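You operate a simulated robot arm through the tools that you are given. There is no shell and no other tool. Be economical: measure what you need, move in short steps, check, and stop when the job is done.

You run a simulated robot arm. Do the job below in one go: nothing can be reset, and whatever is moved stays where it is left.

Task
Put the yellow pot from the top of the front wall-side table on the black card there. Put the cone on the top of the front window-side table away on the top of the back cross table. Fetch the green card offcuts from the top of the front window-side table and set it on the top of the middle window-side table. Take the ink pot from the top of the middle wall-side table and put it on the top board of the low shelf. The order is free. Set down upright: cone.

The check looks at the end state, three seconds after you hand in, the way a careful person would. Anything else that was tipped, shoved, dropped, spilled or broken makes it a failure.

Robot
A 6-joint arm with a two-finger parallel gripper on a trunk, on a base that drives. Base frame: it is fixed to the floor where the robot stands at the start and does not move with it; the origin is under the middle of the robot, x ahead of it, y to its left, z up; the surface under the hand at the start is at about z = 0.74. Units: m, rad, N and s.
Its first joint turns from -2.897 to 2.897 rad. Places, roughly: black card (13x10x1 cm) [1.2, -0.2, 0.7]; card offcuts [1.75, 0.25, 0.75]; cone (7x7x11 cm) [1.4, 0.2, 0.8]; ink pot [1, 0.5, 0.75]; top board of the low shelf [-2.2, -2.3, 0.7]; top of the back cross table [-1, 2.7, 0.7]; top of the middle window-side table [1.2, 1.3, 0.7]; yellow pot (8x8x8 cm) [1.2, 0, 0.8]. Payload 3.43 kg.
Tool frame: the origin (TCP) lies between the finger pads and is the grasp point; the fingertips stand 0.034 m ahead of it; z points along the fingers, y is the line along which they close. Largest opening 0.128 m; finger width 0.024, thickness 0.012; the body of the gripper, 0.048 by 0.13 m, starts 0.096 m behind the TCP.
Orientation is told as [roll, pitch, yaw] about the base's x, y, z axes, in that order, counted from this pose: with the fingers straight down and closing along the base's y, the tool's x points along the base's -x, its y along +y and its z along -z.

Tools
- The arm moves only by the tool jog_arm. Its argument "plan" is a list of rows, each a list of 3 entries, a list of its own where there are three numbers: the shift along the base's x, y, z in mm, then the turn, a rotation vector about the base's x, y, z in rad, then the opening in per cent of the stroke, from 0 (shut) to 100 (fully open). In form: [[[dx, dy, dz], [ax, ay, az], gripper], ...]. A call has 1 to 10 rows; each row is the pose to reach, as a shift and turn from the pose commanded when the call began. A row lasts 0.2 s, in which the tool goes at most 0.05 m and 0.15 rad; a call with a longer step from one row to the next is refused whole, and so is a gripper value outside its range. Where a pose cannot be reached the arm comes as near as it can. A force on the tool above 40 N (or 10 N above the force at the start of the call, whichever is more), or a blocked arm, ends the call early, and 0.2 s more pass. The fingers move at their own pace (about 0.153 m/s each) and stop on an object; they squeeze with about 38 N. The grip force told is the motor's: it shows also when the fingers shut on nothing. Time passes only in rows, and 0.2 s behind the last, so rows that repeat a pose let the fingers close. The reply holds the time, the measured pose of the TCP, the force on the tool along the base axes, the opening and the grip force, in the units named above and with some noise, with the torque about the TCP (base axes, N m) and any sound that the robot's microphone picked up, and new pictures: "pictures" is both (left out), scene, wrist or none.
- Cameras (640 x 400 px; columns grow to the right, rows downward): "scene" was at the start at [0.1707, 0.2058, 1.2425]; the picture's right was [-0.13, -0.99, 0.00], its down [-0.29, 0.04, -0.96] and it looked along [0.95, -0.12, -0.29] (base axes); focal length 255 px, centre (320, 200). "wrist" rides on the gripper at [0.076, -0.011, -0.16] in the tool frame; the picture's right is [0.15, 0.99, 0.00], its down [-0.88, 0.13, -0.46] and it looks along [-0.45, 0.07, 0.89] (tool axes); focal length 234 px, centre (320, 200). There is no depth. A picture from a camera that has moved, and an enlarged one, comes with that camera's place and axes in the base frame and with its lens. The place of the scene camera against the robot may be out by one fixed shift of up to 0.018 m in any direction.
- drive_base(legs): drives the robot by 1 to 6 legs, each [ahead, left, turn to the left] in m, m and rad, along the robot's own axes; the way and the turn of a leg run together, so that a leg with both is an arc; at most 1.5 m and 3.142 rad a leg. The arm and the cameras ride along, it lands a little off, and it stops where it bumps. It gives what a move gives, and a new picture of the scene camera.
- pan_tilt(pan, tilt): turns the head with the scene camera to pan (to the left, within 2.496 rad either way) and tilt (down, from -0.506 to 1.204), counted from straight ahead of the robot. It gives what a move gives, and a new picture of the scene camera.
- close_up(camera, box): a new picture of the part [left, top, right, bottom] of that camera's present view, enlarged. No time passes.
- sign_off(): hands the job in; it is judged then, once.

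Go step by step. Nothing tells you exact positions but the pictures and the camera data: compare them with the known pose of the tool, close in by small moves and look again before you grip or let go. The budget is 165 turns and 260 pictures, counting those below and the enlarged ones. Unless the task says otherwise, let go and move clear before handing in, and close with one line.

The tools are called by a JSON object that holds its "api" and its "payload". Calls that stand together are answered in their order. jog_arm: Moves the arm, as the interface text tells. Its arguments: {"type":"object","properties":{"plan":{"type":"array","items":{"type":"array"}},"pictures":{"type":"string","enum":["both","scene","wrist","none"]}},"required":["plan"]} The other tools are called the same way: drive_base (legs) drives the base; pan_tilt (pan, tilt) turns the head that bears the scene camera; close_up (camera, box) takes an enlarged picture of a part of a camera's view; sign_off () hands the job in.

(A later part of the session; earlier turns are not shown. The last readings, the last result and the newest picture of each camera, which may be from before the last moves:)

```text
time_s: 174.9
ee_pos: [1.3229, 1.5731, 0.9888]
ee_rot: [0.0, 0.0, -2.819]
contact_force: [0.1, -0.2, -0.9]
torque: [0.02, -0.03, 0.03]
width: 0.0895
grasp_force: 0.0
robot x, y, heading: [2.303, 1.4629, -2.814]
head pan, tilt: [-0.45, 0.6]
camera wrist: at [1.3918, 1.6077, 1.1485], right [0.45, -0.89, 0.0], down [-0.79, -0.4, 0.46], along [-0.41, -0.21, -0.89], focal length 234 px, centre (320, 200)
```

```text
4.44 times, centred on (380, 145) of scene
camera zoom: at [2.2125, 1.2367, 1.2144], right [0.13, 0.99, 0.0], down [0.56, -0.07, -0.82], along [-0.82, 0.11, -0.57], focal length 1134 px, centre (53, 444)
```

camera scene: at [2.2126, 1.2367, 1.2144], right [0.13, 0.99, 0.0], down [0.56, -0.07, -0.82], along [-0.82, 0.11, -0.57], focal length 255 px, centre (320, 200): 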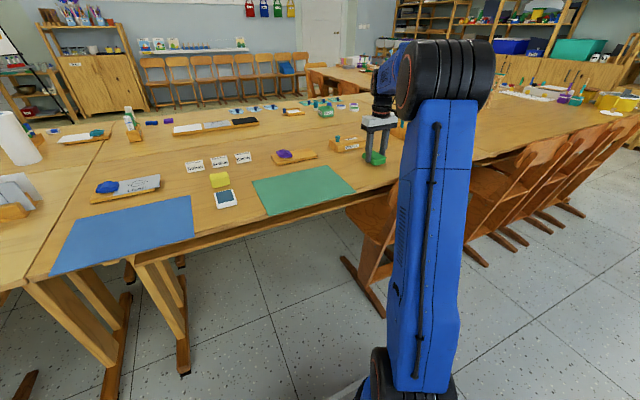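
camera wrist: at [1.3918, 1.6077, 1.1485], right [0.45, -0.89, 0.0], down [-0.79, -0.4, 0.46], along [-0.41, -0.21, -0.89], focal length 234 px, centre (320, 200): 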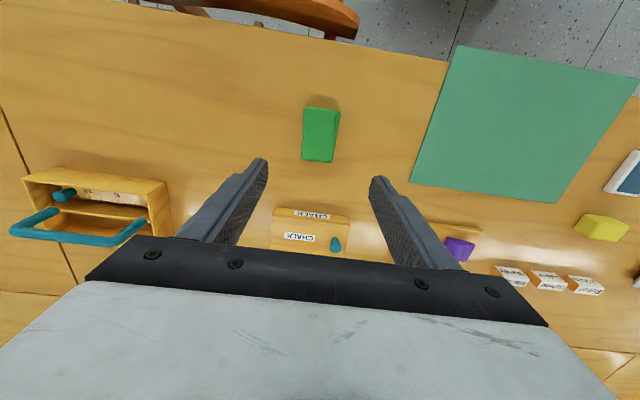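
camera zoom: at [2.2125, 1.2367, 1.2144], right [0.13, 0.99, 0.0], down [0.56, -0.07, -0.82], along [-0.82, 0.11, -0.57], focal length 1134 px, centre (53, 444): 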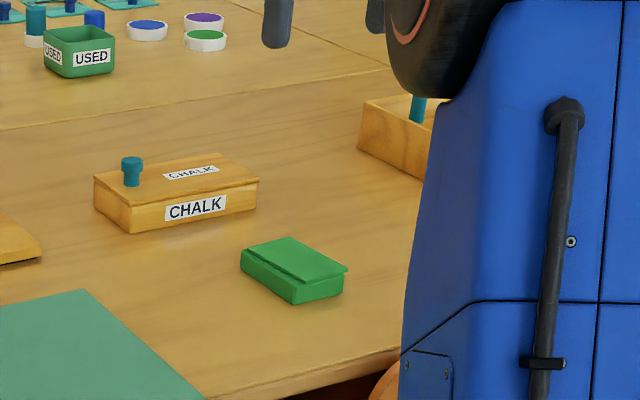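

The offcuts rest on the middle window-side table. I'll retract and drive back to the cone.

{"api": "jog_arm", "payload": {"plan": [[[41, -21, 0], [0, 0, 0], 70], [[82, -42, 0], [0, 0, 0], 70], [[123, -63, 0], [0, 0, 0], 70], [[164, -84, 0], [0, 0, 0], 70], [[205, -105, 0], [0, 0, 0], 70], [[246, -126, 0], [0, 0, 0], 70], [[287, -147, 0], [0, 0, 0], 70], [[328, -168, 0], [0, 0, 0], 70], [[369, -189, 0], [0, 0, 0], 70], [[410, -208, 0], [0, 0, 0], 70]], "pictures": "none"}}

{"api": "jog_arm", "payload": {"plan": [[[41, -21, 0], [0, 0, 0], 70], [[82, -42, 0], [0, 0, 0], 80], [[123, -62, 0], [0, 0, 0], 80]], "pictures": "none"}}

{"api": "drive_base", "payload": {"legs": [[0, 1.0, 0], [0.12, 0, 0]]}}

{"api": "pan_tilt", "payload": {"pan": 0.0, "tilt": 0.55}}

{"api": "close_up", "payload": {"camera": "scene", "box": [340, 110, 480, 210]}}

```text
time_s: 177.1
ee_pos: [1.7352, 1.3631, 0.9881]
ee_rot: [-0.001, 0.003, -2.82]
contact_force: [0.5, -0.2, 0.0]
torque: [0.0, -0.03, 0.01]
width: 0.0897
grasp_force: 0.1
robot x, y, heading: [2.3117, 1.4595, -2.816]
head pan, tilt: [-0.45, 0.6]
```

```text
time_s: 177.9
ee_pos: [1.8562, 1.3016, 0.9909]
ee_rot: [0.001, 0.003, -2.818]
contact_force: [-1.4, 0.1, -0.6]
torque: [0.02, -0.02, -0.02]
width: 0.1022
grasp_force: 0.0
robot x, y, heading: [2.3111, 1.4635, -2.819]
head pan, tilt: [-0.45, 0.6]
```

```text
time_s: 184.0
ee_pos: [2.0693, 0.3039, 0.9919]
ee_rot: [0.001, -0.001, -2.807]
contact_force: [-0.1, 0.4, 1.0]
torque: [0.01, -0.01, -0.01]
width: 0.1022
grasp_force: 0.0
robot x, y, heading: [2.5189, 0.4666, -2.808]
head pan, tilt: [-0.45, 0.6]
camera scene: at [2.4273, 0.2429, 1.2144], right [0.11, 0.99, 0.0], down [0.56, -0.06, -0.83], along [-0.82, 0.09, -0.56], focal length 255 px, centre (320, 200)
```

scene: 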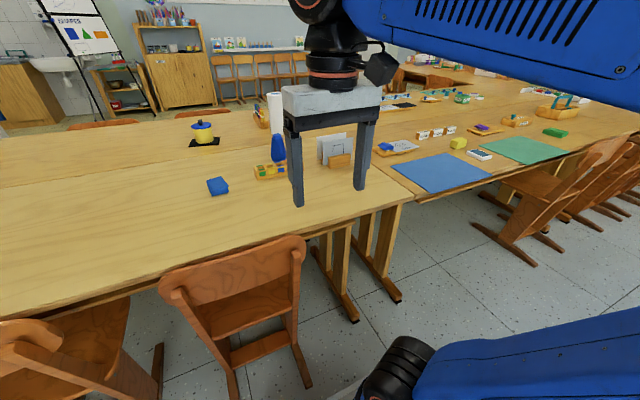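

```text
time_s: 184.9
ee_pos: [2.0701, 0.3038, 0.9919]
ee_rot: [0.0, 0.0, -2.806]
contact_force: [-1.0, 0.1, -0.5]
torque: [0.0, -0.02, -0.01]
width: 0.1023
grasp_force: 0.0
robot x, y, heading: [2.5176, 0.4699, -2.811]
head pan, tilt: [0.0, 0.55]
camera scene: at [2.4303, 0.2033, 1.2189], right [-0.33, 0.94, 0.0], down [0.49, 0.17, -0.85], along [-0.81, -0.28, -0.52], focal length 255 px, centre (320, 200)
```

scene: 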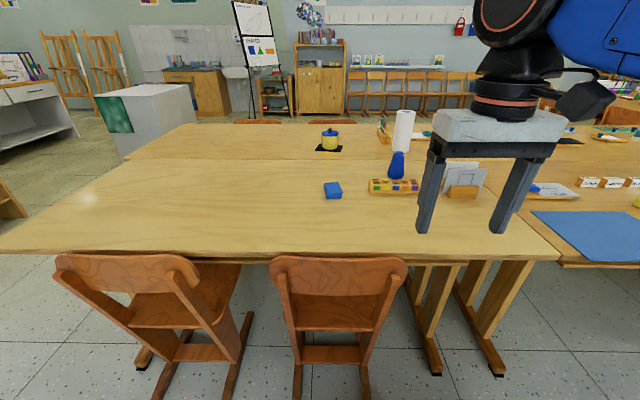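

```text
4.00 times, centred on (410, 160) of scene
camera zoom: at [2.4303, 0.2033, 1.2189], right [-0.33, 0.94, 0.0], down [0.49, 0.17, -0.85], along [-0.81, -0.28, -0.52], focal length 1020 px, centre (-40, 360)
```

zoom: 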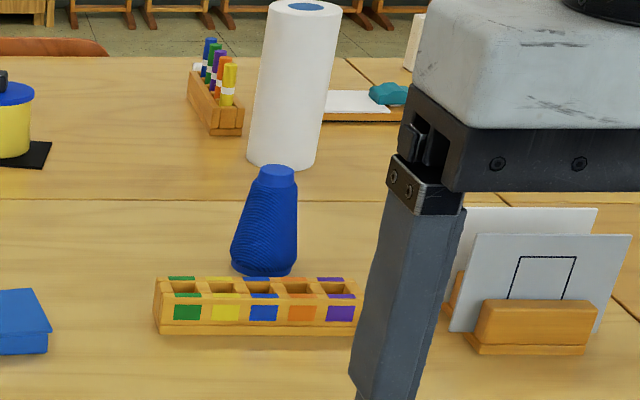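

The cone stands at about (1.43, 0.18), behind the five-compartment tray. I'll bring the hand over it.

{"api": "jog_arm", "payload": {"plan": [[[-45, -9, 0], [0, 0, 0], 80], [[-90, -18, 0], [0, 0, 0], 80], [[-135, -26, 0], [0, 0, 0], 80], [[-180, -35, 0], [0, 0, 0], 80], [[-225, -44, 0], [0, 0, 0], 90], [[-270, -52, 0], [0, 0, 0], 90], [[-315, -61, 0], [0, 0, 0], 90], [[-360, -70, 0], [0, 0, 0], 90], [[-405, -79, 0], [0, 0, 0], 90], [[-450, -87, 0], [0, 0, 0], 90]], "pictures": "none"}}

{"api": "jog_arm", "payload": {"plan": [[[-45, -9, 0], [0, 0, 0], 90], [[-90, -18, -10], [0, 0, 0], 90], [[-135, -26, -20], [0, 0, 0], 90], [[-180, -35, -35], [0, 0, 0], 90], [[-190, -37, -42], [0, 0, 0], 90]]}}

{"api": "close_up", "payload": {"camera": "scene", "box": [340, 90, 480, 210]}}

```text
time_s: 187.1
ee_pos: [1.6215, 0.218, 0.9902]
ee_rot: [0.001, 0.0, -2.806]
contact_force: [0.4, 0.3, 0.7]
torque: [0.02, 0.1, 0.0]
width: 0.1151
grasp_force: 0.1
robot x, y, heading: [2.5188, 0.4691, -2.808]
head pan, tilt: [0.0, 0.55]
```

```text
time_s: 188.3
ee_pos: [1.432, 0.181, 0.9492]
ee_rot: [-0.001, 0.002, -2.806]
contact_force: [0.5, -0.5, 1.0]
torque: [-0.05, 0.0, -0.02]
width: 0.1155
grasp_force: 0.0
robot x, y, heading: [2.5165, 0.4659, -2.809]
head pan, tilt: [0.0, 0.55]
camera scene: at [2.4304, 0.2032, 1.2189], right [-0.33, 0.94, 0.0], down [0.49, 0.17, -0.85], along [-0.81, -0.28, -0.52], focal length 255 px, centre (320, 200)
camera wrist: at [1.4994, 0.2156, 1.1087], right [0.46, -0.89, 0.0], down [-0.79, -0.41, 0.46], along [-0.4, -0.21, -0.89], focal length 234 px, centre (320, 200)
```

scene: 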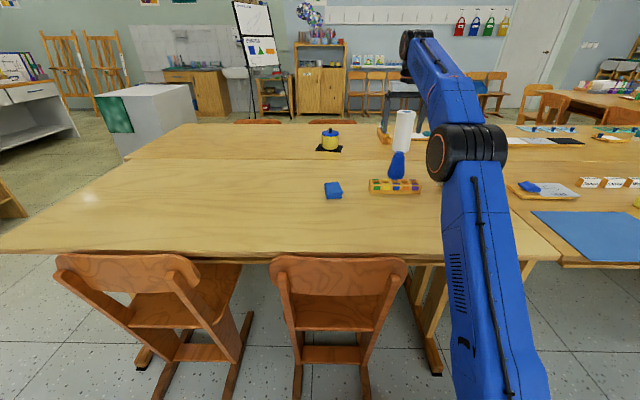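
wrist: 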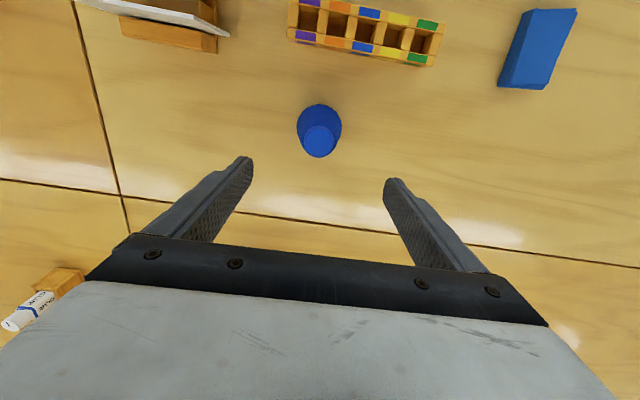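

```text
3.33 times, centred on (410, 150) of scene
camera zoom: at [2.4304, 0.2032, 1.2189], right [-0.33, 0.94, 0.0], down [0.49, 0.17, -0.85], along [-0.81, -0.28, -0.52], focal length 850 px, centre (20, 367)
```

zoom: 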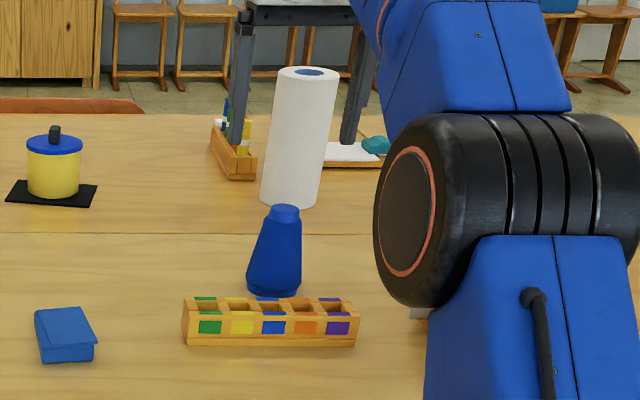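

The cone axis is at (1.449, 0.1885). I'll centre on it and descend so the fingertips grip above its middle and it hangs upright.

{"api": "jog_arm", "payload": {"plan": [[[17, 8, 0], [0, 0, 0], 90], [[17, 8, -40], [0, 0, 0], 90], [[17, 8, -80], [0, 0, 0], 90], [[17, 8, -118], [0, 0, 0], 90], [[17, 8, -118], [0, 0, 0], 90]]}}

{"api": "close_up", "payload": {"camera": "scene", "box": [340, 90, 480, 210]}}

```text
time_s: 189.5
ee_pos: [1.4473, 0.1874, 0.8295]
ee_rot: [-0.002, 0.001, -2.805]
contact_force: [0.1, -0.8, -0.2]
torque: [-0.02, 0.02, -0.02]
width: 0.1151
grasp_force: 0.0
robot x, y, heading: [2.5198, 0.4664, -2.804]
head pan, tilt: [0.0, 0.55]
camera scene: at [2.4302, 0.2032, 1.2189], right [-0.33, 0.94, 0.0], down [0.49, 0.17, -0.85], along [-0.81, -0.28, -0.52], focal length 255 px, centre (320, 200)
camera wrist: at [1.5165, 0.2223, 0.9896], right [0.46, -0.89, 0.0], down [-0.79, -0.41, 0.46], along [-0.4, -0.21, -0.89], focal length 234 px, centre (320, 200)
```

scene: 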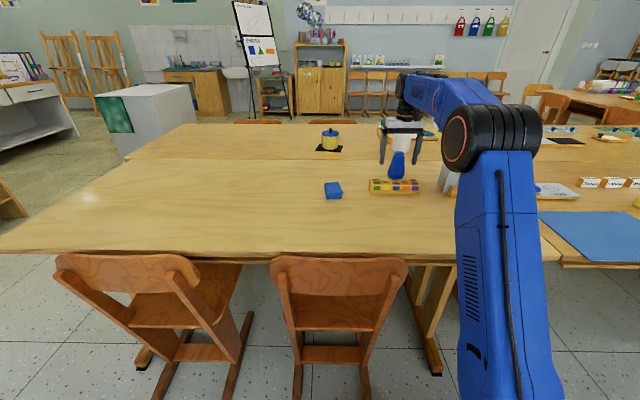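
wrist: 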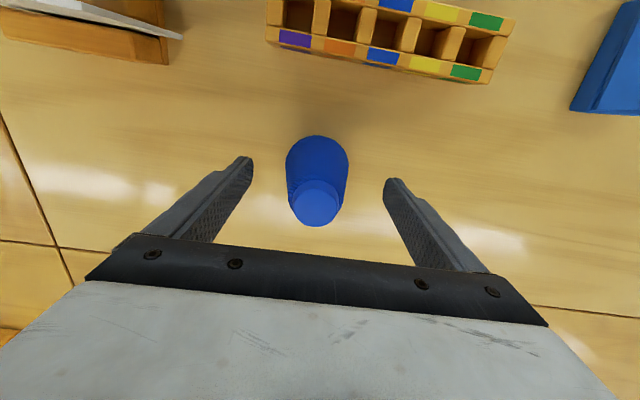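

```text
3.33 times, centred on (410, 150) of scene
camera zoom: at [2.4302, 0.2032, 1.2189], right [-0.33, 0.94, 0.0], down [0.49, 0.17, -0.85], along [-0.81, -0.28, -0.52], focal length 850 px, centre (20, 367)
```

zoom: 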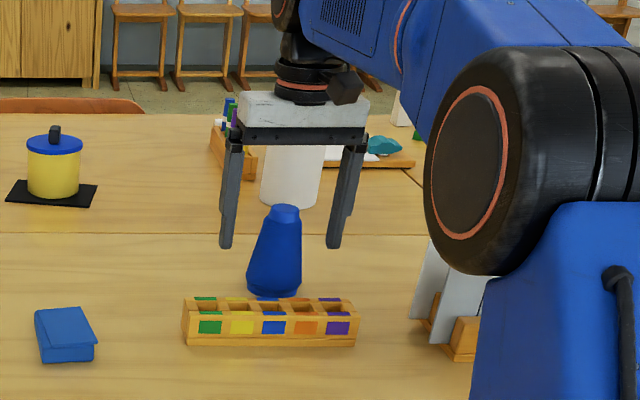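

Aligned. I'll close on the cone.

{"api": "jog_arm", "payload": {"plan": [[[0, 0, 0], [0, 0, 0], 70], [[0, 0, 0], [0, 0, 0], 50], [[0, 0, 0], [0, 0, 0], 35], [[0, 0, 0], [0, 0, 0], 20], [[0, 0, 0], [0, 0, 0], 20], [[0, 0, 0], [0, 0, 0], 20]], "pictures": "wrist"}}

{"api": "close_up", "payload": {"camera": "scene", "box": [340, 90, 480, 210]}}

```text
time_s: 190.9
ee_pos: [1.4475, 0.1875, 0.8311]
ee_rot: [0.0, -0.001, -2.808]
contact_force: [0.5, -0.5, 2.7]
torque: [-0.13, -0.03, 0.0]
width: 0.0486
grasp_force: 38.1
robot x, y, heading: [2.5209, 0.4694, -2.81]
head pan, tilt: [0.0, 0.55]
camera wrist: at [1.5165, 0.2223, 0.99], right [0.46, -0.89, 0.0], down [-0.79, -0.41, 0.46], along [-0.4, -0.21, -0.89], focal length 234 px, centre (320, 200)
```

wrist: 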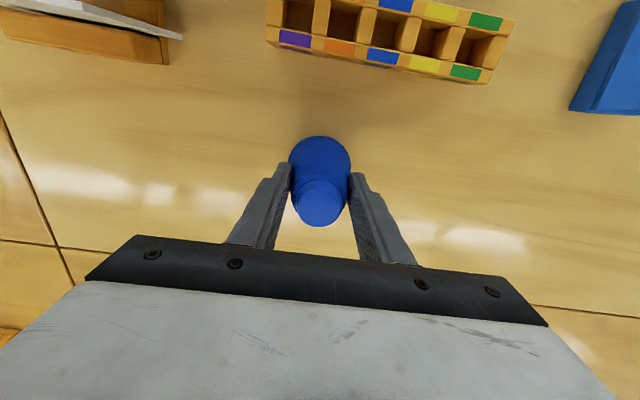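

```text
3.33 times, centred on (410, 150) of scene
camera zoom: at [2.4303, 0.2032, 1.2189], right [-0.33, 0.94, 0.0], down [0.49, 0.17, -0.85], along [-0.81, -0.28, -0.52], focal length 850 px, centre (20, 367)
```

zoom: 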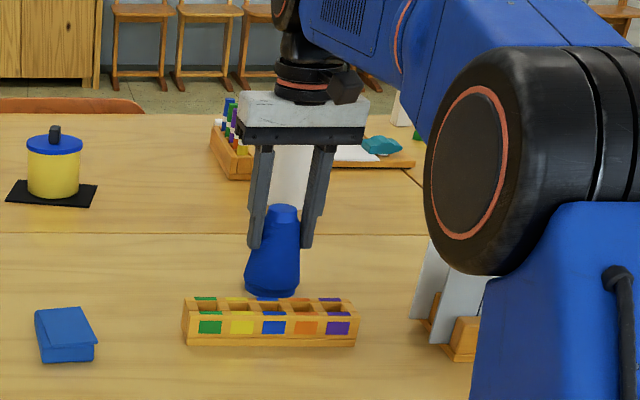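

Gripped at 0.049 m. I'll lift slowly and watch for slip or tilt.

{"api": "jog_arm", "payload": {"plan": [[[0, 0, 4], [0, 0, 0], 20], [[0, 0, 9], [0, 0, 0], 20], [[0, 0, 15], [0, 0, 0], 20], [[0, 0, 22], [0, 0, 0], 20], [[0, 0, 30], [0, 0, 0], 20], [[0, 0, 30], [0, 0, 0], 20]], "pictures": "wrist"}}

{"api": "close_up", "payload": {"camera": "scene", "box": [340, 90, 480, 210]}}

```text
time_s: 192.3
ee_pos: [1.4466, 0.1889, 0.8599]
ee_rot: [0.0, 0.0, -2.808]
contact_force: [0.3, -0.2, -1.3]
torque: [0.03, -0.05, -0.01]
width: 0.0483
grasp_force: 37.9
robot x, y, heading: [2.5182, 0.4693, -2.806]
head pan, tilt: [0.0, 0.55]
camera wrist: at [1.5156, 0.2232, 1.0201], right [0.46, -0.89, 0.0], down [-0.79, -0.41, 0.46], along [-0.4, -0.21, -0.89], focal length 234 px, centre (320, 200)
```

wrist: 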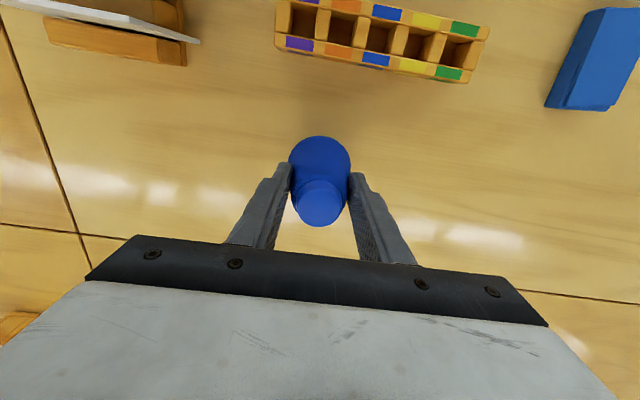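

```text
3.33 times, centred on (410, 150) of scene
camera zoom: at [2.4301, 0.2032, 1.2188], right [-0.33, 0.94, 0.0], down [0.49, 0.17, -0.85], along [-0.81, -0.28, -0.52], focal length 850 px, centre (20, 367)
```

zoom: 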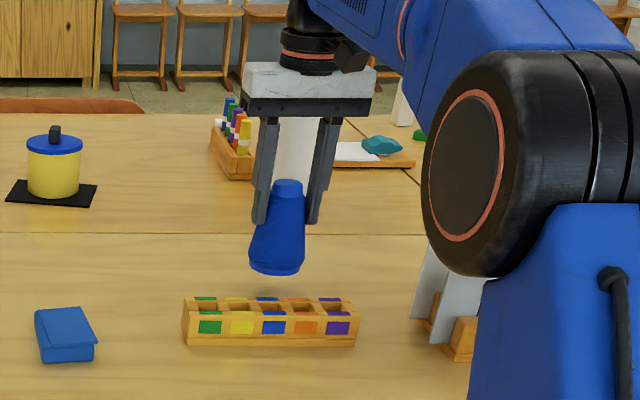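

The cone hangs steady. I'll raise it, pull it in, and start the drive back around the tables.

{"api": "jog_arm", "payload": {"plan": [[[0, 0, 30], [0, 0, 0], 20], [[5, 1, 60], [0, 0, 0], 20], [[20, 4, 90], [0, 0, 0], 20], [[45, 9, 115], [0, 0, 0], 20], [[80, 16, 130], [0, 0, 0], 20], [[120, 24, 130], [0, 0, 0], 20], [[160, 32, 130], [0, 0, 0], 20], [[200, 40, 130], [0, 0, 0], 20], [[240, 48, 130], [0, 0, 0], 20], [[280, 56, 130], [0, 0, 0], 20]], "pictures": "none"}}

{"api": "jog_arm", "payload": {"plan": [[[40, 8, 0], [0, 0, 0], 20], [[80, 16, 0], [0, 0, 0], 20], [[120, 24, 0], [0, 0, 0], 20], [[160, 32, 0], [0, 0, 0], 20], [[200, 40, 0], [0, 0, 0], 20], [[240, 48, 0], [0, 0, 0], 20], [[280, 56, 0], [0, 0, 0], 20], [[320, 62, 0], [0, 0, 0], 20], [[345, 64, 0], [0, 0, 0], 20]]}}

```text
time_s: 194.5
ee_pos: [1.7271, 0.2428, 0.9905]
ee_rot: [-0.002, 0.001, -2.806]
contact_force: [-1.4, -0.6, -2.0]
torque: [0.02, -0.11, 0.04]
width: 0.0485
grasp_force: 38.3
robot x, y, heading: [2.5212, 0.4707, -2.81]
head pan, tilt: [0.0, 0.55]
```

```text
time_s: 196.5
ee_pos: [2.0723, 0.3064, 0.9909]
ee_rot: [0.0, 0.003, -2.807]
contact_force: [-0.3, -0.5, -1.6]
torque: [0.02, -0.05, 0.0]
width: 0.0484
grasp_force: 38.3
robot x, y, heading: [2.5192, 0.4695, -2.805]
head pan, tilt: [0.0, 0.55]
camera scene: at [2.4301, 0.2031, 1.2188], right [-0.33, 0.94, 0.0], down [0.49, 0.17, -0.85], along [-0.81, -0.28, -0.52], focal length 255 px, centre (320, 200)
camera wrist: at [2.1415, 0.3416, 1.1502], right [0.46, -0.89, 0.0], down [-0.79, -0.41, 0.45], along [-0.4, -0.21, -0.89], focal length 234 px, centre (320, 200)
```

scene: 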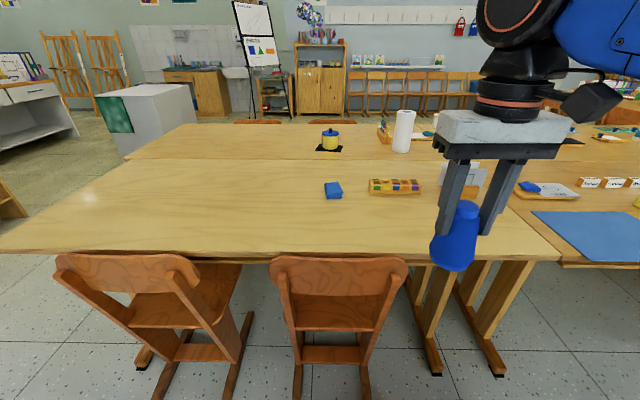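
wrist: 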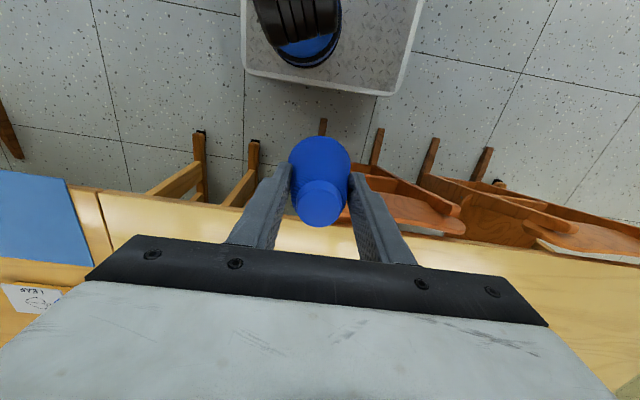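

{"api": "drive_base", "payload": {"legs": [[-0.2, 0, 0], [0, 0, 1.56], [1.4, 0, 0], [0.3, -0.1, 0], [0, 0, -1.534], [1.2, 0, 0]]}}

```text
time_s: 219.6
ee_pos: [1.569, -1.6878, 0.9898]
ee_rot: [0.0, 0.0, -2.794]
contact_force: [0.3, -0.6, -0.8]
torque: [-0.02, 0.0, -0.02]
width: 0.048
grasp_force: 38.3
robot x, y, heading: [2.0127, -1.5177, -2.792]
head pan, tilt: [0.0, 0.55]
camera scene: at [1.9272, -1.7879, 1.2189], right [-0.34, 0.94, 0.0], down [0.49, 0.18, -0.85], along [-0.8, -0.29, -0.52], focal length 255 px, centre (320, 200)
```

scene: 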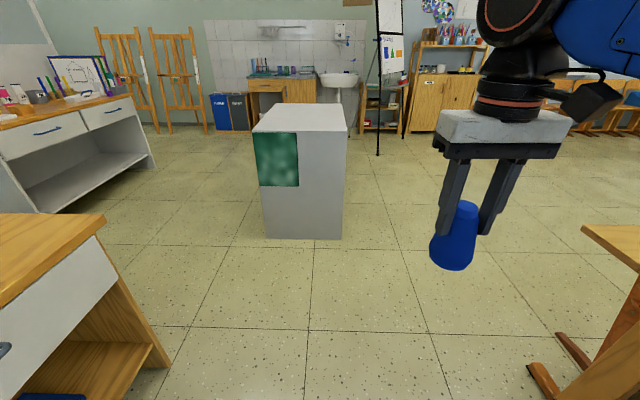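

Passing the corner now. I'll continue around the table end and into the open floor toward the back cross table.

{"api": "drive_base", "payload": {"legs": [[0.86, 0, 0], [0, 0, -0.777], [0.94, 0, 0], [0, 0, -0.7], [1.2, 0, 0]]}}

{"api": "pan_tilt", "payload": {"pan": 0.0, "tilt": 0.35}}

```text
time_s: 238.4
ee_pos: [-0.3848, 0.1041, 0.9909]
ee_rot: [-0.001, 0.0, 2.011]
contact_force: [-1.1, -0.2, -1.5]
torque: [0.01, 0.01, 0.0]
width: 0.0476
grasp_force: 38.1
robot x, y, heading: [-0.1779, -0.3263, 2.007]
head pan, tilt: [0.0, 0.55]
camera scene: at [-0.4498, -0.2668, 1.2189], right [0.9, 0.43, 0.0], down [0.22, -0.47, -0.85], along [-0.36, 0.77, -0.52], focal length 255 px, centre (320, 200)
```

scene: 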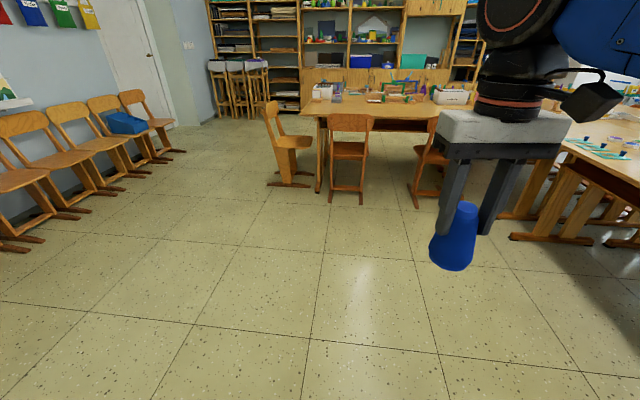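

```text
time_s: 239.1
ee_pos: [-0.3853, 0.1049, 0.9891]
ee_rot: [-0.001, -0.001, 2.011]
contact_force: [-0.8, -0.6, -1.0]
torque: [-0.03, -0.03, -0.02]
width: 0.0475
grasp_force: 38.1
robot x, y, heading: [-0.1769, -0.3231, 2.012]
head pan, tilt: [0.0, 0.351]
camera scene: at [-0.4512, -0.2638, 1.2371], right [0.9, 0.43, 0.0], down [0.15, -0.31, -0.94], along [-0.4, 0.85, -0.34], focal length 255 px, centre (320, 200)
```

scene: 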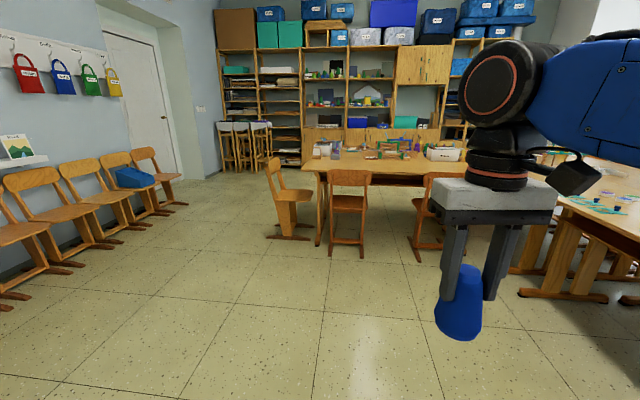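

The cross table's near edge is at about 1.7 m ahead, with chairs along it. I'll drive up facing it squarely and look at the tabletop.

{"api": "drive_base", "payload": {"legs": [[0, 0, -0.116], [1.3, 0.08, 0]]}}

{"api": "pan_tilt", "payload": {"pan": -0.1, "tilt": 0.55}}

```text
time_s: 246.2
ee_pos: [-0.8277, 1.3286, 0.9909]
ee_rot: [0.0, 0.002, 1.899]
contact_force: [0.5, -0.6, -0.5]
torque: [0.0, 0.04, -0.02]
width: 0.0478
grasp_force: 37.9
robot x, y, heading: [-0.6681, 0.8799, 1.901]
head pan, tilt: [0.0, 0.351]
camera scene: at [-0.9348, 0.9704, 1.2371], right [0.95, 0.32, 0.0], down [0.11, -0.33, -0.94], along [-0.3, 0.89, -0.34], focal length 255 px, centre (320, 200)
```

scene: 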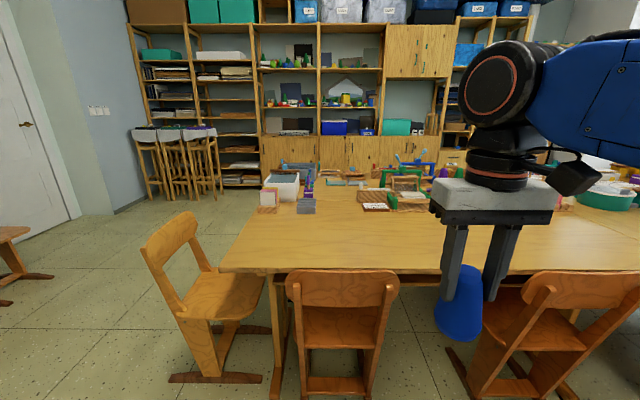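

```text
time_s: 246.9
ee_pos: [-0.8268, 1.3283, 0.9921]
ee_rot: [0.001, -0.001, 1.898]
contact_force: [-0.6, -0.4, -1.1]
torque: [-0.01, 0.02, 0.06]
width: 0.0473
grasp_force: 37.4
robot x, y, heading: [-0.6673, 0.8783, 1.904]
head pan, tilt: [-0.099, 0.55]
camera scene: at [-0.9251, 0.9697, 1.2189], right [0.97, 0.23, 0.0], down [0.12, -0.51, -0.85], along [-0.19, 0.83, -0.52], focal length 255 px, centre (320, 200)
```

scene: 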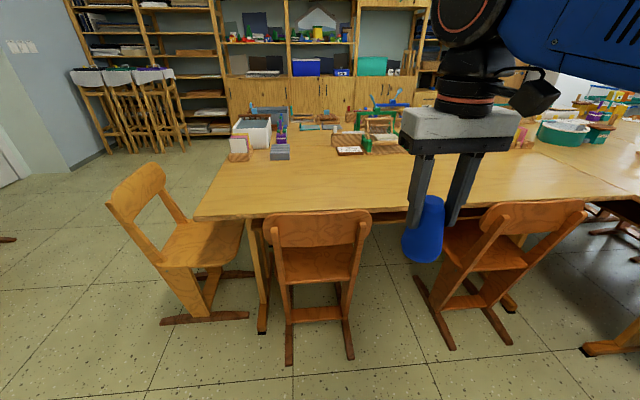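

The near part of the cross table is empty. I'll extend the arm over it to about (-0.94, 1.88).

{"api": "jog_arm", "payload": {"plan": [[[-9, 45, 0], [0, 0, 0], 20], [[-18, 90, 0], [0, 0, 0], 20], [[-27, 135, 0], [0, 0, 0], 20], [[-36, 180, 0], [0, 0, 0], 20], [[-45, 225, 0], [0, 0, 0], 20], [[-54, 270, 0], [0, 0, 0], 20], [[-63, 315, 0], [0, 0, 0], 20], [[-72, 360, 0], [0, 0, 0], 20], [[-82, 405, 0], [0, 0, 0], 20], [[-91, 450, 0], [0, 0, 0], 20]], "pictures": "none"}}

{"api": "jog_arm", "payload": {"plan": [[[-9, 45, 0], [0, 0, 0], 20], [[-20, 95, 0], [0, 0, 0], 20], [[-20, 100, -30], [0, 0, 0], 20], [[-20, 100, -60], [0, 0, 0], 20], [[-20, 100, -80], [0, 0, 0], 20]]}}

{"api": "close_up", "payload": {"camera": "scene", "box": [300, 100, 460, 220]}}

```text
time_s: 249.1
ee_pos: [-0.9183, 1.7789, 0.9911]
ee_rot: [0.0, 0.0, 1.902]
contact_force: [0.3, -0.6, -0.6]
torque: [0.03, 0.0, 0.0]
width: 0.0474
grasp_force: 38.2
robot x, y, heading: [-0.6662, 0.8752, 1.898]
head pan, tilt: [-0.099, 0.55]
```

```text
refused: row 2 steps farther than a row can; nothing moved
```

```text
3.33 times, centred on (380, 160) of scene
camera zoom: at [-0.925, 0.9693, 1.2189], right [0.97, 0.23, 0.0], down [0.12, -0.51, -0.85], along [-0.19, 0.83, -0.52], focal length 850 px, centre (120, 333)
```

zoom: 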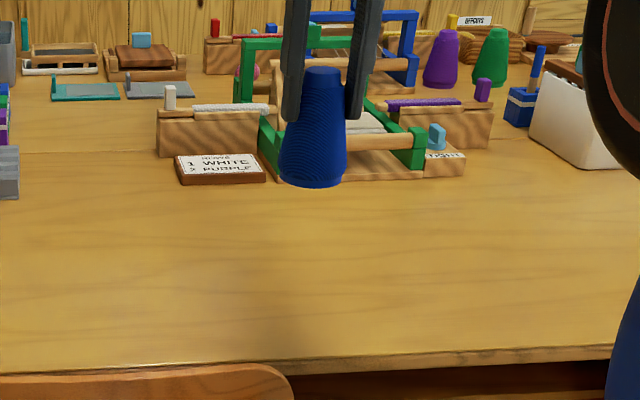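

The cone hangs upright and the front strip is clear. I'll go 11 cm further in and lower.

{"api": "jog_arm", "payload": {"plan": [[[-12, 35, 0], [0, 0, 0], 20], [[-24, 70, 0], [0, 0, 0], 20], [[-35, 104, -15], [0, 0, 0], 20], [[-35, 104, -45], [0, 0, 0], 20], [[-35, 104, -75], [0, 0, 0], 20], [[-35, 104, -105], [0, 0, 0], 20], [[-35, 104, -130], [0, 0, 0], 20], [[-35, 104, -130], [0, 0, 0], 20]]}}

{"api": "close_up", "payload": {"camera": "scene", "box": [300, 100, 460, 220]}}

```text
time_s: 250.9
ee_pos: [-0.9545, 1.8828, 0.8616]
ee_rot: [0.0, 0.001, 1.9]
contact_force: [1.0, 0.4, -1.7]
torque: [-0.03, -0.02, 0.01]
width: 0.0471
grasp_force: 37.7
robot x, y, heading: [-0.6694, 0.879, 1.902]
head pan, tilt: [-0.099, 0.55]
camera scene: at [-0.9252, 0.9698, 1.2188], right [0.97, 0.23, 0.0], down [0.12, -0.51, -0.85], along [-0.19, 0.83, -0.52], focal length 255 px, centre (320, 200)
camera wrist: at [-0.9179, 1.8149, 1.0208], right [-0.89, -0.46, 0.0], down [-0.41, 0.79, 0.46], along [-0.21, 0.41, -0.89], focal length 234 px, centre (320, 200)
```

scene: 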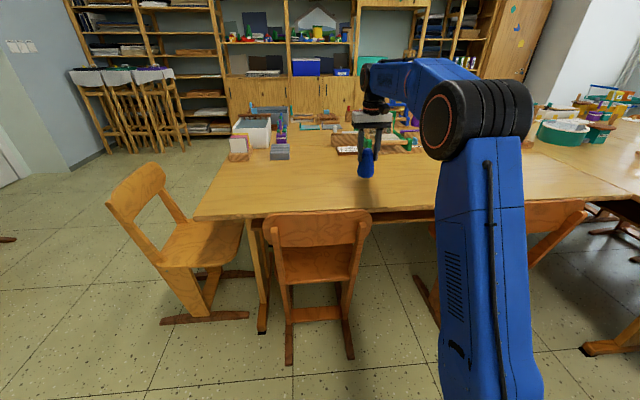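
wrist: 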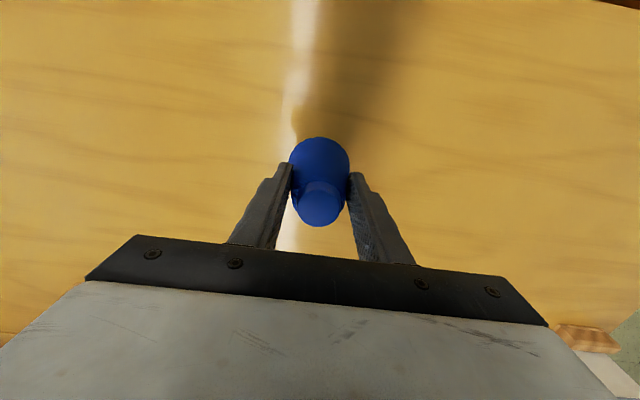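

```text
3.33 times, centred on (380, 160) of scene
camera zoom: at [-0.9252, 0.9698, 1.2188], right [0.97, 0.23, 0.0], down [0.12, -0.51, -0.85], along [-0.19, 0.83, -0.52], focal length 850 px, centre (120, 333)
```

zoom: 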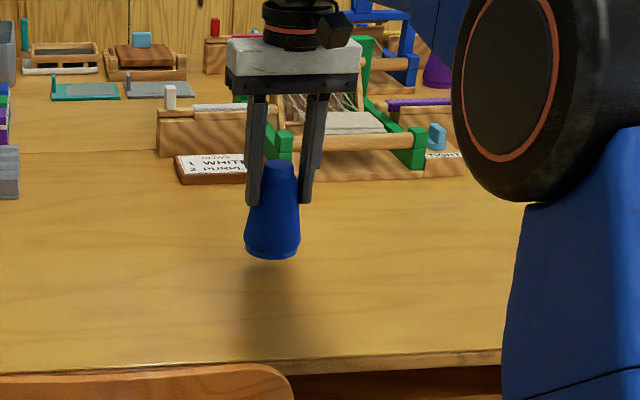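

{"api": "jog_arm", "payload": {"plan": [[[0, 0, -8], [0, 0, 0], 20], [[0, 0, -14], [0, 0, 0], 20], [[0, 0, -19], [0, 0, 0], 20], [[0, 0, -22], [0, 0, 0], 20], [[0, 0, -22], [0, 0, 0], 20]], "pictures": "none"}}

{"api": "close_up", "payload": {"camera": "scene", "box": [320, 120, 420, 200]}}

```text
time_s: 252.1
ee_pos: [-0.9541, 1.8826, 0.8383]
ee_rot: [0.001, -0.001, 1.901]
contact_force: [-0.4, 0.1, -1.9]
torque: [0.02, 0.01, -0.03]
width: 0.0475
grasp_force: 38.3
robot x, y, heading: [-0.6678, 0.8829, 1.902]
head pan, tilt: [-0.099, 0.55]
```

```text
5.00 times, centred on (370, 160) of scene
camera zoom: at [-0.9251, 0.9698, 1.2188], right [0.97, 0.23, 0.0], down [0.12, -0.51, -0.85], along [-0.19, 0.83, -0.52], focal length 1276 px, centre (70, 400)
```

zoom: 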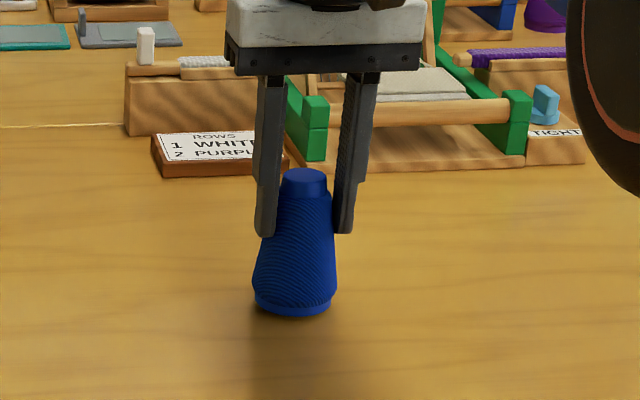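

{"api": "jog_arm", "payload": {"plan": [[[0, 0, -2], [0, 0, 0], 20], [[0, 0, -4], [0, 0, 0], 20], [[0, 0, -4], [0, 0, 0], 20]], "pictures": "none"}}

{"api": "jog_arm", "payload": {"plan": [[[0, 0, -2], [0, 0, 0], 20], [[0, 0, -2], [0, 0, 0], 20]], "pictures": "none"}}

{"api": "close_up", "payload": {"camera": "scene", "box": [320, 120, 420, 200]}}

```text
time_s: 252.9
ee_pos: [-0.9546, 1.8824, 0.8341]
ee_rot: [0.001, 0.0, 1.899]
contact_force: [-0.8, -0.2, -2.0]
torque: [-0.04, 0.02, -0.03]
width: 0.0473
grasp_force: 38.2
robot x, y, heading: [-0.6678, 0.8809, 1.903]
head pan, tilt: [-0.099, 0.55]
```

```text
time_s: 253.5
ee_pos: [-0.9541, 1.8829, 0.8345]
ee_rot: [-0.001, -0.001, 1.899]
contact_force: [-0.4, 2.3, 12.4]
torque: [-0.1, 0.22, -0.07]
width: 0.047
grasp_force: 38.0
robot x, y, heading: [-0.6699, 0.8794, 1.898]
head pan, tilt: [-0.099, 0.55]
```

```text
5.00 times, centred on (370, 160) of scene
camera zoom: at [-0.925, 0.9694, 1.2189], right [0.97, 0.23, 0.0], down [0.12, -0.51, -0.85], along [-0.19, 0.83, -0.52], focal length 1276 px, centre (70, 400)
```

zoom: 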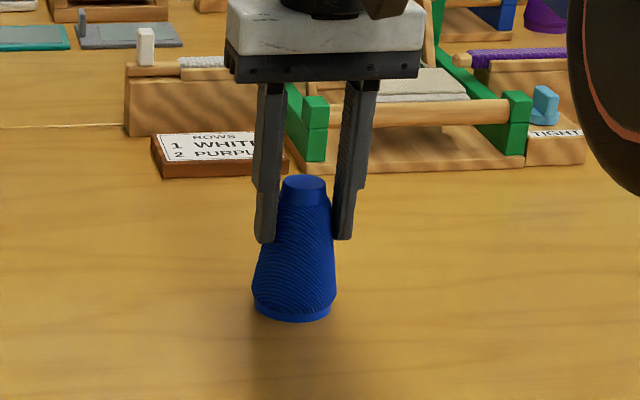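

Firm contact; the cone stands upright. I'll open and rise.

{"api": "jog_arm", "payload": {"plan": [[[0, 0, 1], [0, 0, 0], 25], [[0, 0, 1], [0, 0, 0], 45], [[0, 0, 1], [0, 0, 0], 60], [[0, 0, 1], [0, 0, 0], 80], [[0, 0, 1], [0, 0, 0], 80], [[0, 0, 40], [0, 0, 0], 80], [[0, 0, 85], [0, 0, 0], 80], [[0, 0, 130], [0, 0, 0], 80], [[8, -30, 155], [0, 0, 0], 80], [[17, -75, 155], [0, 0, 0], 80]], "pictures": "wrist"}}

{"api": "close_up", "payload": {"camera": "scene", "box": [320, 120, 420, 200]}}

```text
time_s: 255.7
ee_pos: [-0.9389, 1.807, 0.9889]
ee_rot: [-0.001, 0.004, 1.898]
contact_force: [-0.3, 1.2, -1.0]
torque: [-0.08, -0.07, 0.01]
width: 0.1027
grasp_force: 0.0
robot x, y, heading: [-0.6685, 0.8779, 1.898]
head pan, tilt: [-0.099, 0.55]
camera wrist: at [-0.9019, 1.7391, 1.1475], right [-0.89, -0.46, 0.0], down [-0.41, 0.79, 0.45], along [-0.21, 0.4, -0.89], focal length 234 px, centre (320, 200)
```

wrist: 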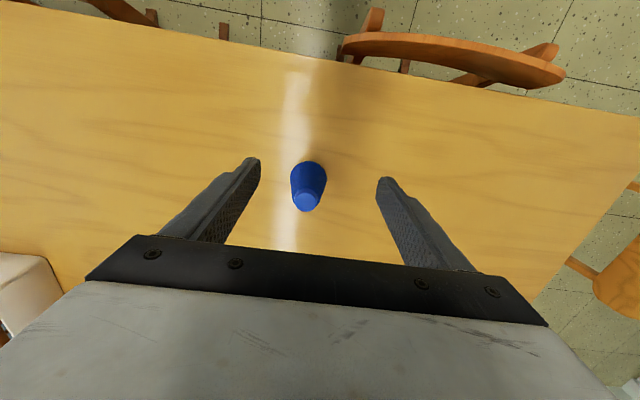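

```text
5.00 times, centred on (370, 160) of scene
camera zoom: at [-0.9253, 0.9704, 1.2188], right [0.97, 0.23, 0.0], down [0.12, -0.51, -0.85], along [-0.19, 0.83, -0.52], focal length 1276 px, centre (70, 400)
```

zoom: 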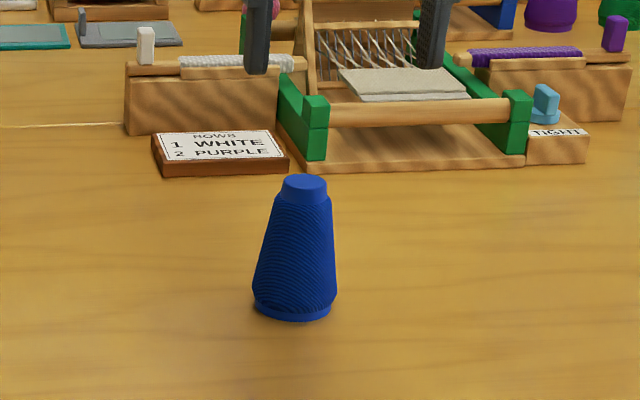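

The cone is upright, but I notice a line across the tabletop further back. It may be a seam between two cross tables, and the listed position (-1, 2.7) lies beyond it, so I'll inspect.

{"api": "pan_tilt", "payload": {"pan": 0.15, "tilt": 0.35}}

{"api": "close_up", "payload": {"camera": "scene", "box": [250, 120, 450, 230]}}

{"api": "pan_tilt", "payload": {"pan": -0.6, "tilt": 0.35}}

```text
time_s: 256.5
ee_pos: [-0.937, 1.8078, 0.9894]
ee_rot: [-0.001, 0.0, 1.898]
contact_force: [0.1, 0.1, 0.5]
torque: [0.0, 0.03, 0.0]
width: 0.1023
grasp_force: 0.1
robot x, y, heading: [-0.6676, 0.8793, 1.903]
head pan, tilt: [0.15, 0.351]
camera scene: at [-0.9476, 0.9649, 1.2371], right [0.89, 0.46, 0.0], down [0.16, -0.31, -0.94], along [-0.43, 0.83, -0.34], focal length 255 px, centre (320, 200)
```

scene: 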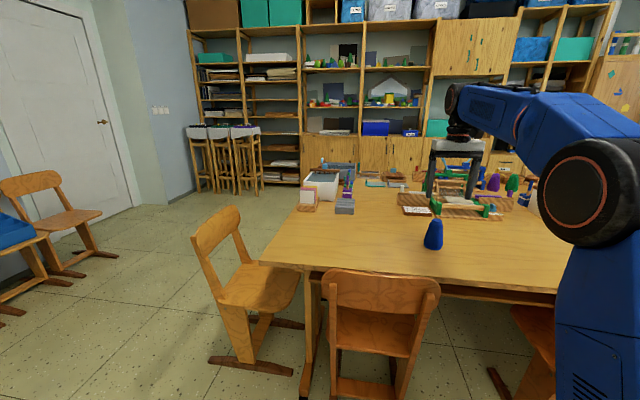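

```text
3.20 times, centred on (350, 175) of scene
camera zoom: at [-0.9476, 0.9649, 1.2371], right [0.89, 0.46, 0.0], down [0.16, -0.31, -0.94], along [-0.43, 0.83, -0.34], focal length 816 px, centre (224, 280)
```

zoom: 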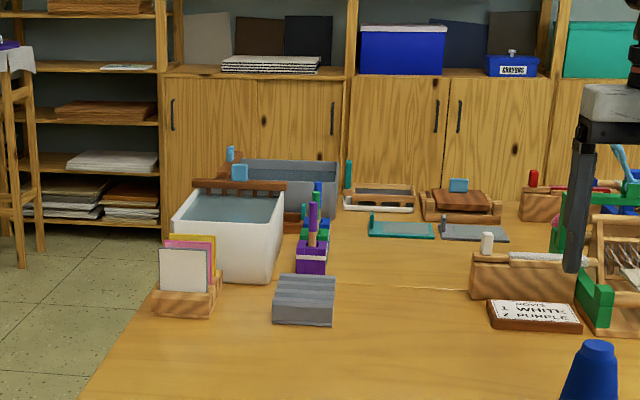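

```text
time_s: 257.6
ee_pos: [-0.9373, 1.8056, 0.9901]
ee_rot: [0.0, -0.002, 1.899]
contact_force: [-0.9, 0.9, -0.3]
torque: [-0.02, -0.04, 0.02]
width: 0.1025
grasp_force: 0.1
robot x, y, heading: [-0.6701, 0.8804, 1.901]
head pan, tilt: [-0.6, 0.351]
camera scene: at [-0.8798, 0.972, 1.2371], right [0.96, -0.27, 0.0], down [-0.09, -0.33, -0.94], along [0.25, 0.9, -0.34], focal length 255 px, centre (320, 200)
```

scene: 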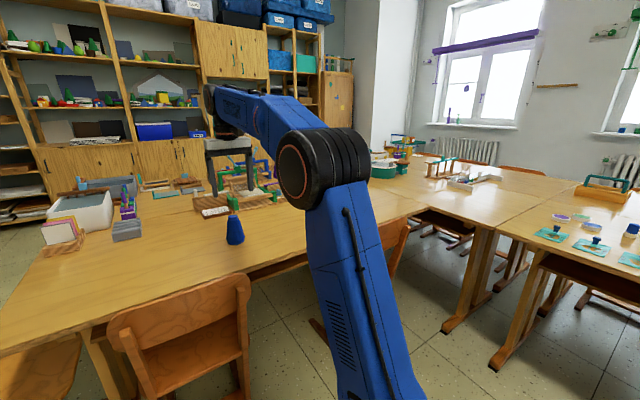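

There is indeed a seam: the near half is a different table, and the listed spot (-1, 2.7) matches the farther one. So the cone must go beyond the seam, and I'll re-grip it.

{"api": "jog_arm", "payload": {"plan": [[[-8, 38, 0], [0, 0, 0], 80], [[-17, 77, 0], [0, 0, 0], 80], [[-17, 77, -45], [0, 0, 0], 80], [[-17, 77, -90], [0, 0, 0], 80], [[-17, 77, -130], [0, 0, 0], 80], [[-17, 77, -160], [0, 0, 0], 80], [[-17, 77, -160], [0, 0, 0], 80]], "pictures": "wrist"}}

{"api": "pan_tilt", "payload": {"pan": 0.1, "tilt": 0.5}}

{"api": "close_up", "payload": {"camera": "scene", "box": [360, 130, 480, 230]}}

```text
time_s: 259.2
ee_pos: [-0.9539, 1.8845, 0.8269]
ee_rot: [0.0, 0.0, 1.9]
contact_force: [-0.6, -0.6, 0.5]
torque: [0.0, -0.04, 0.03]
width: 0.1024
grasp_force: 0.0
robot x, y, heading: [-0.6672, 0.8788, 1.901]
head pan, tilt: [-0.6, 0.351]
camera wrist: at [-0.9187, 1.8159, 0.9879], right [-0.89, -0.46, 0.0], down [-0.41, 0.79, 0.46], along [-0.21, 0.41, -0.89], focal length 234 px, centre (320, 200)
```

wrist: 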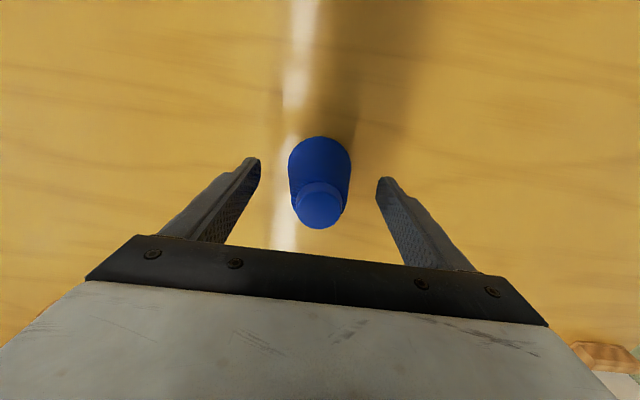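

```text
time_s: 260.3
ee_pos: [-0.9548, 1.8838, 0.829]
ee_rot: [0.0, 0.0, 1.898]
contact_force: [0.0, 0.0, 0.4]
torque: [0.01, -0.02, 0.0]
width: 0.1025
grasp_force: 0.1
robot x, y, heading: [-0.6699, 0.8802, 1.904]
head pan, tilt: [0.099, 0.499]
camera scene: at [-0.9424, 0.9651, 1.2234], right [0.91, 0.41, 0.0], down [0.2, -0.44, -0.88], along [-0.36, 0.8, -0.48], focal length 255 px, centre (320, 200)
```

scene: 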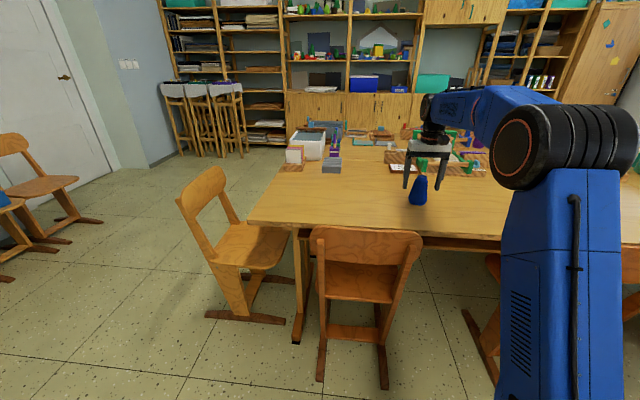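

```text
4.00 times, centred on (420, 180) of scene
camera zoom: at [-0.9424, 0.9651, 1.2234], right [0.91, 0.41, 0.0], down [0.2, -0.44, -0.88], along [-0.36, 0.8, -0.48], focal length 1020 px, centre (-80, 280)
```

zoom: 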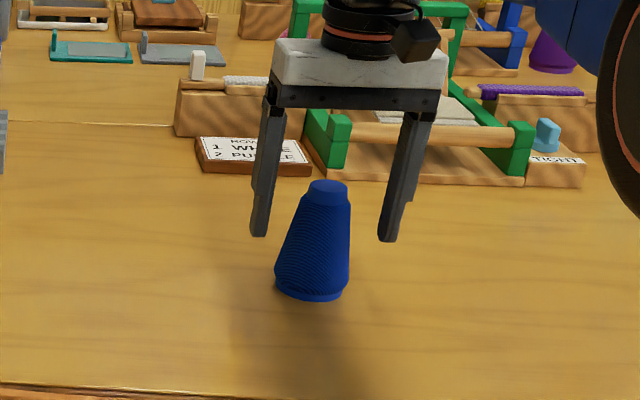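

The fingers are centred on the cone. I'll close, lift, and pull back to the carry pose.

{"api": "jog_arm", "payload": {"plan": [[[0, 0, 0], [0, 0, 0], 60], [[0, 0, 0], [0, 0, 0], 40], [[0, 0, 0], [0, 0, 0], 20], [[0, 0, 0], [0, 0, 0], 15], [[0, 0, 0], [0, 0, 0], 15], [[0, 0, 5], [0, 0, 0], 15], [[0, 0, 12], [0, 0, 0], 15], [[0, 0, 25], [0, 0, 0], 15], [[0, 0, 45], [0, 0, 0], 15], [[0, 0, 70], [0, 0, 0], 15]], "pictures": "wrist"}}

{"api": "close_up", "payload": {"camera": "scene", "box": [360, 110, 480, 210]}}

```text
time_s: 262.5
ee_pos: [-0.9542, 1.8846, 0.8983]
ee_rot: [0.0, 0.002, 1.901]
contact_force: [0.5, -0.3, -1.6]
torque: [-0.03, -0.03, -0.02]
width: 0.049
grasp_force: 37.8
robot x, y, heading: [-0.6687, 0.8812, 1.901]
head pan, tilt: [0.099, 0.499]
camera wrist: at [-0.9185, 1.8161, 1.058], right [-0.89, -0.46, 0.0], down [-0.41, 0.79, 0.45], along [-0.21, 0.4, -0.89], focal length 234 px, centre (320, 200)
```

wrist: 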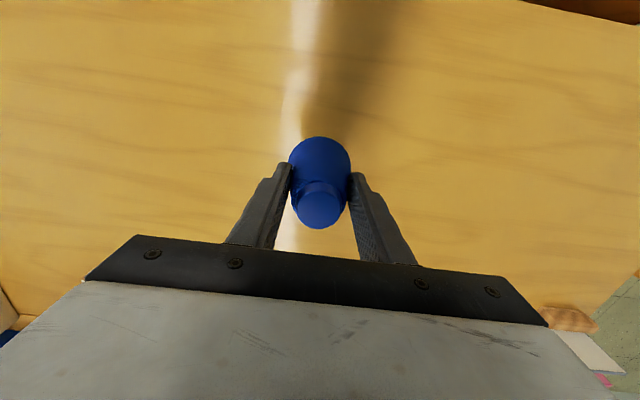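

```text
4.00 times, centred on (420, 160) of scene
camera zoom: at [-0.9425, 0.9652, 1.2234], right [0.91, 0.42, 0.0], down [0.2, -0.44, -0.88], along [-0.36, 0.8, -0.48], focal length 1020 px, centre (-80, 360)
```

zoom: 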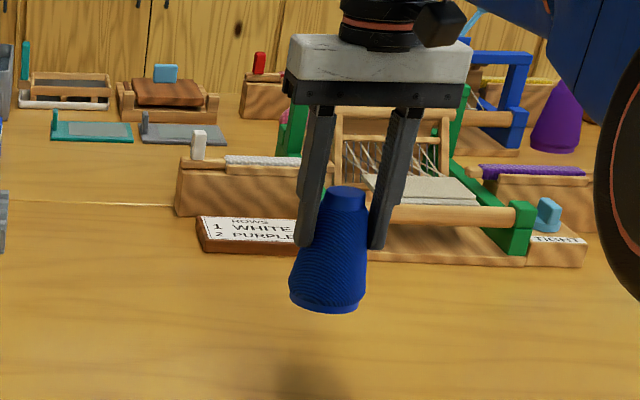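

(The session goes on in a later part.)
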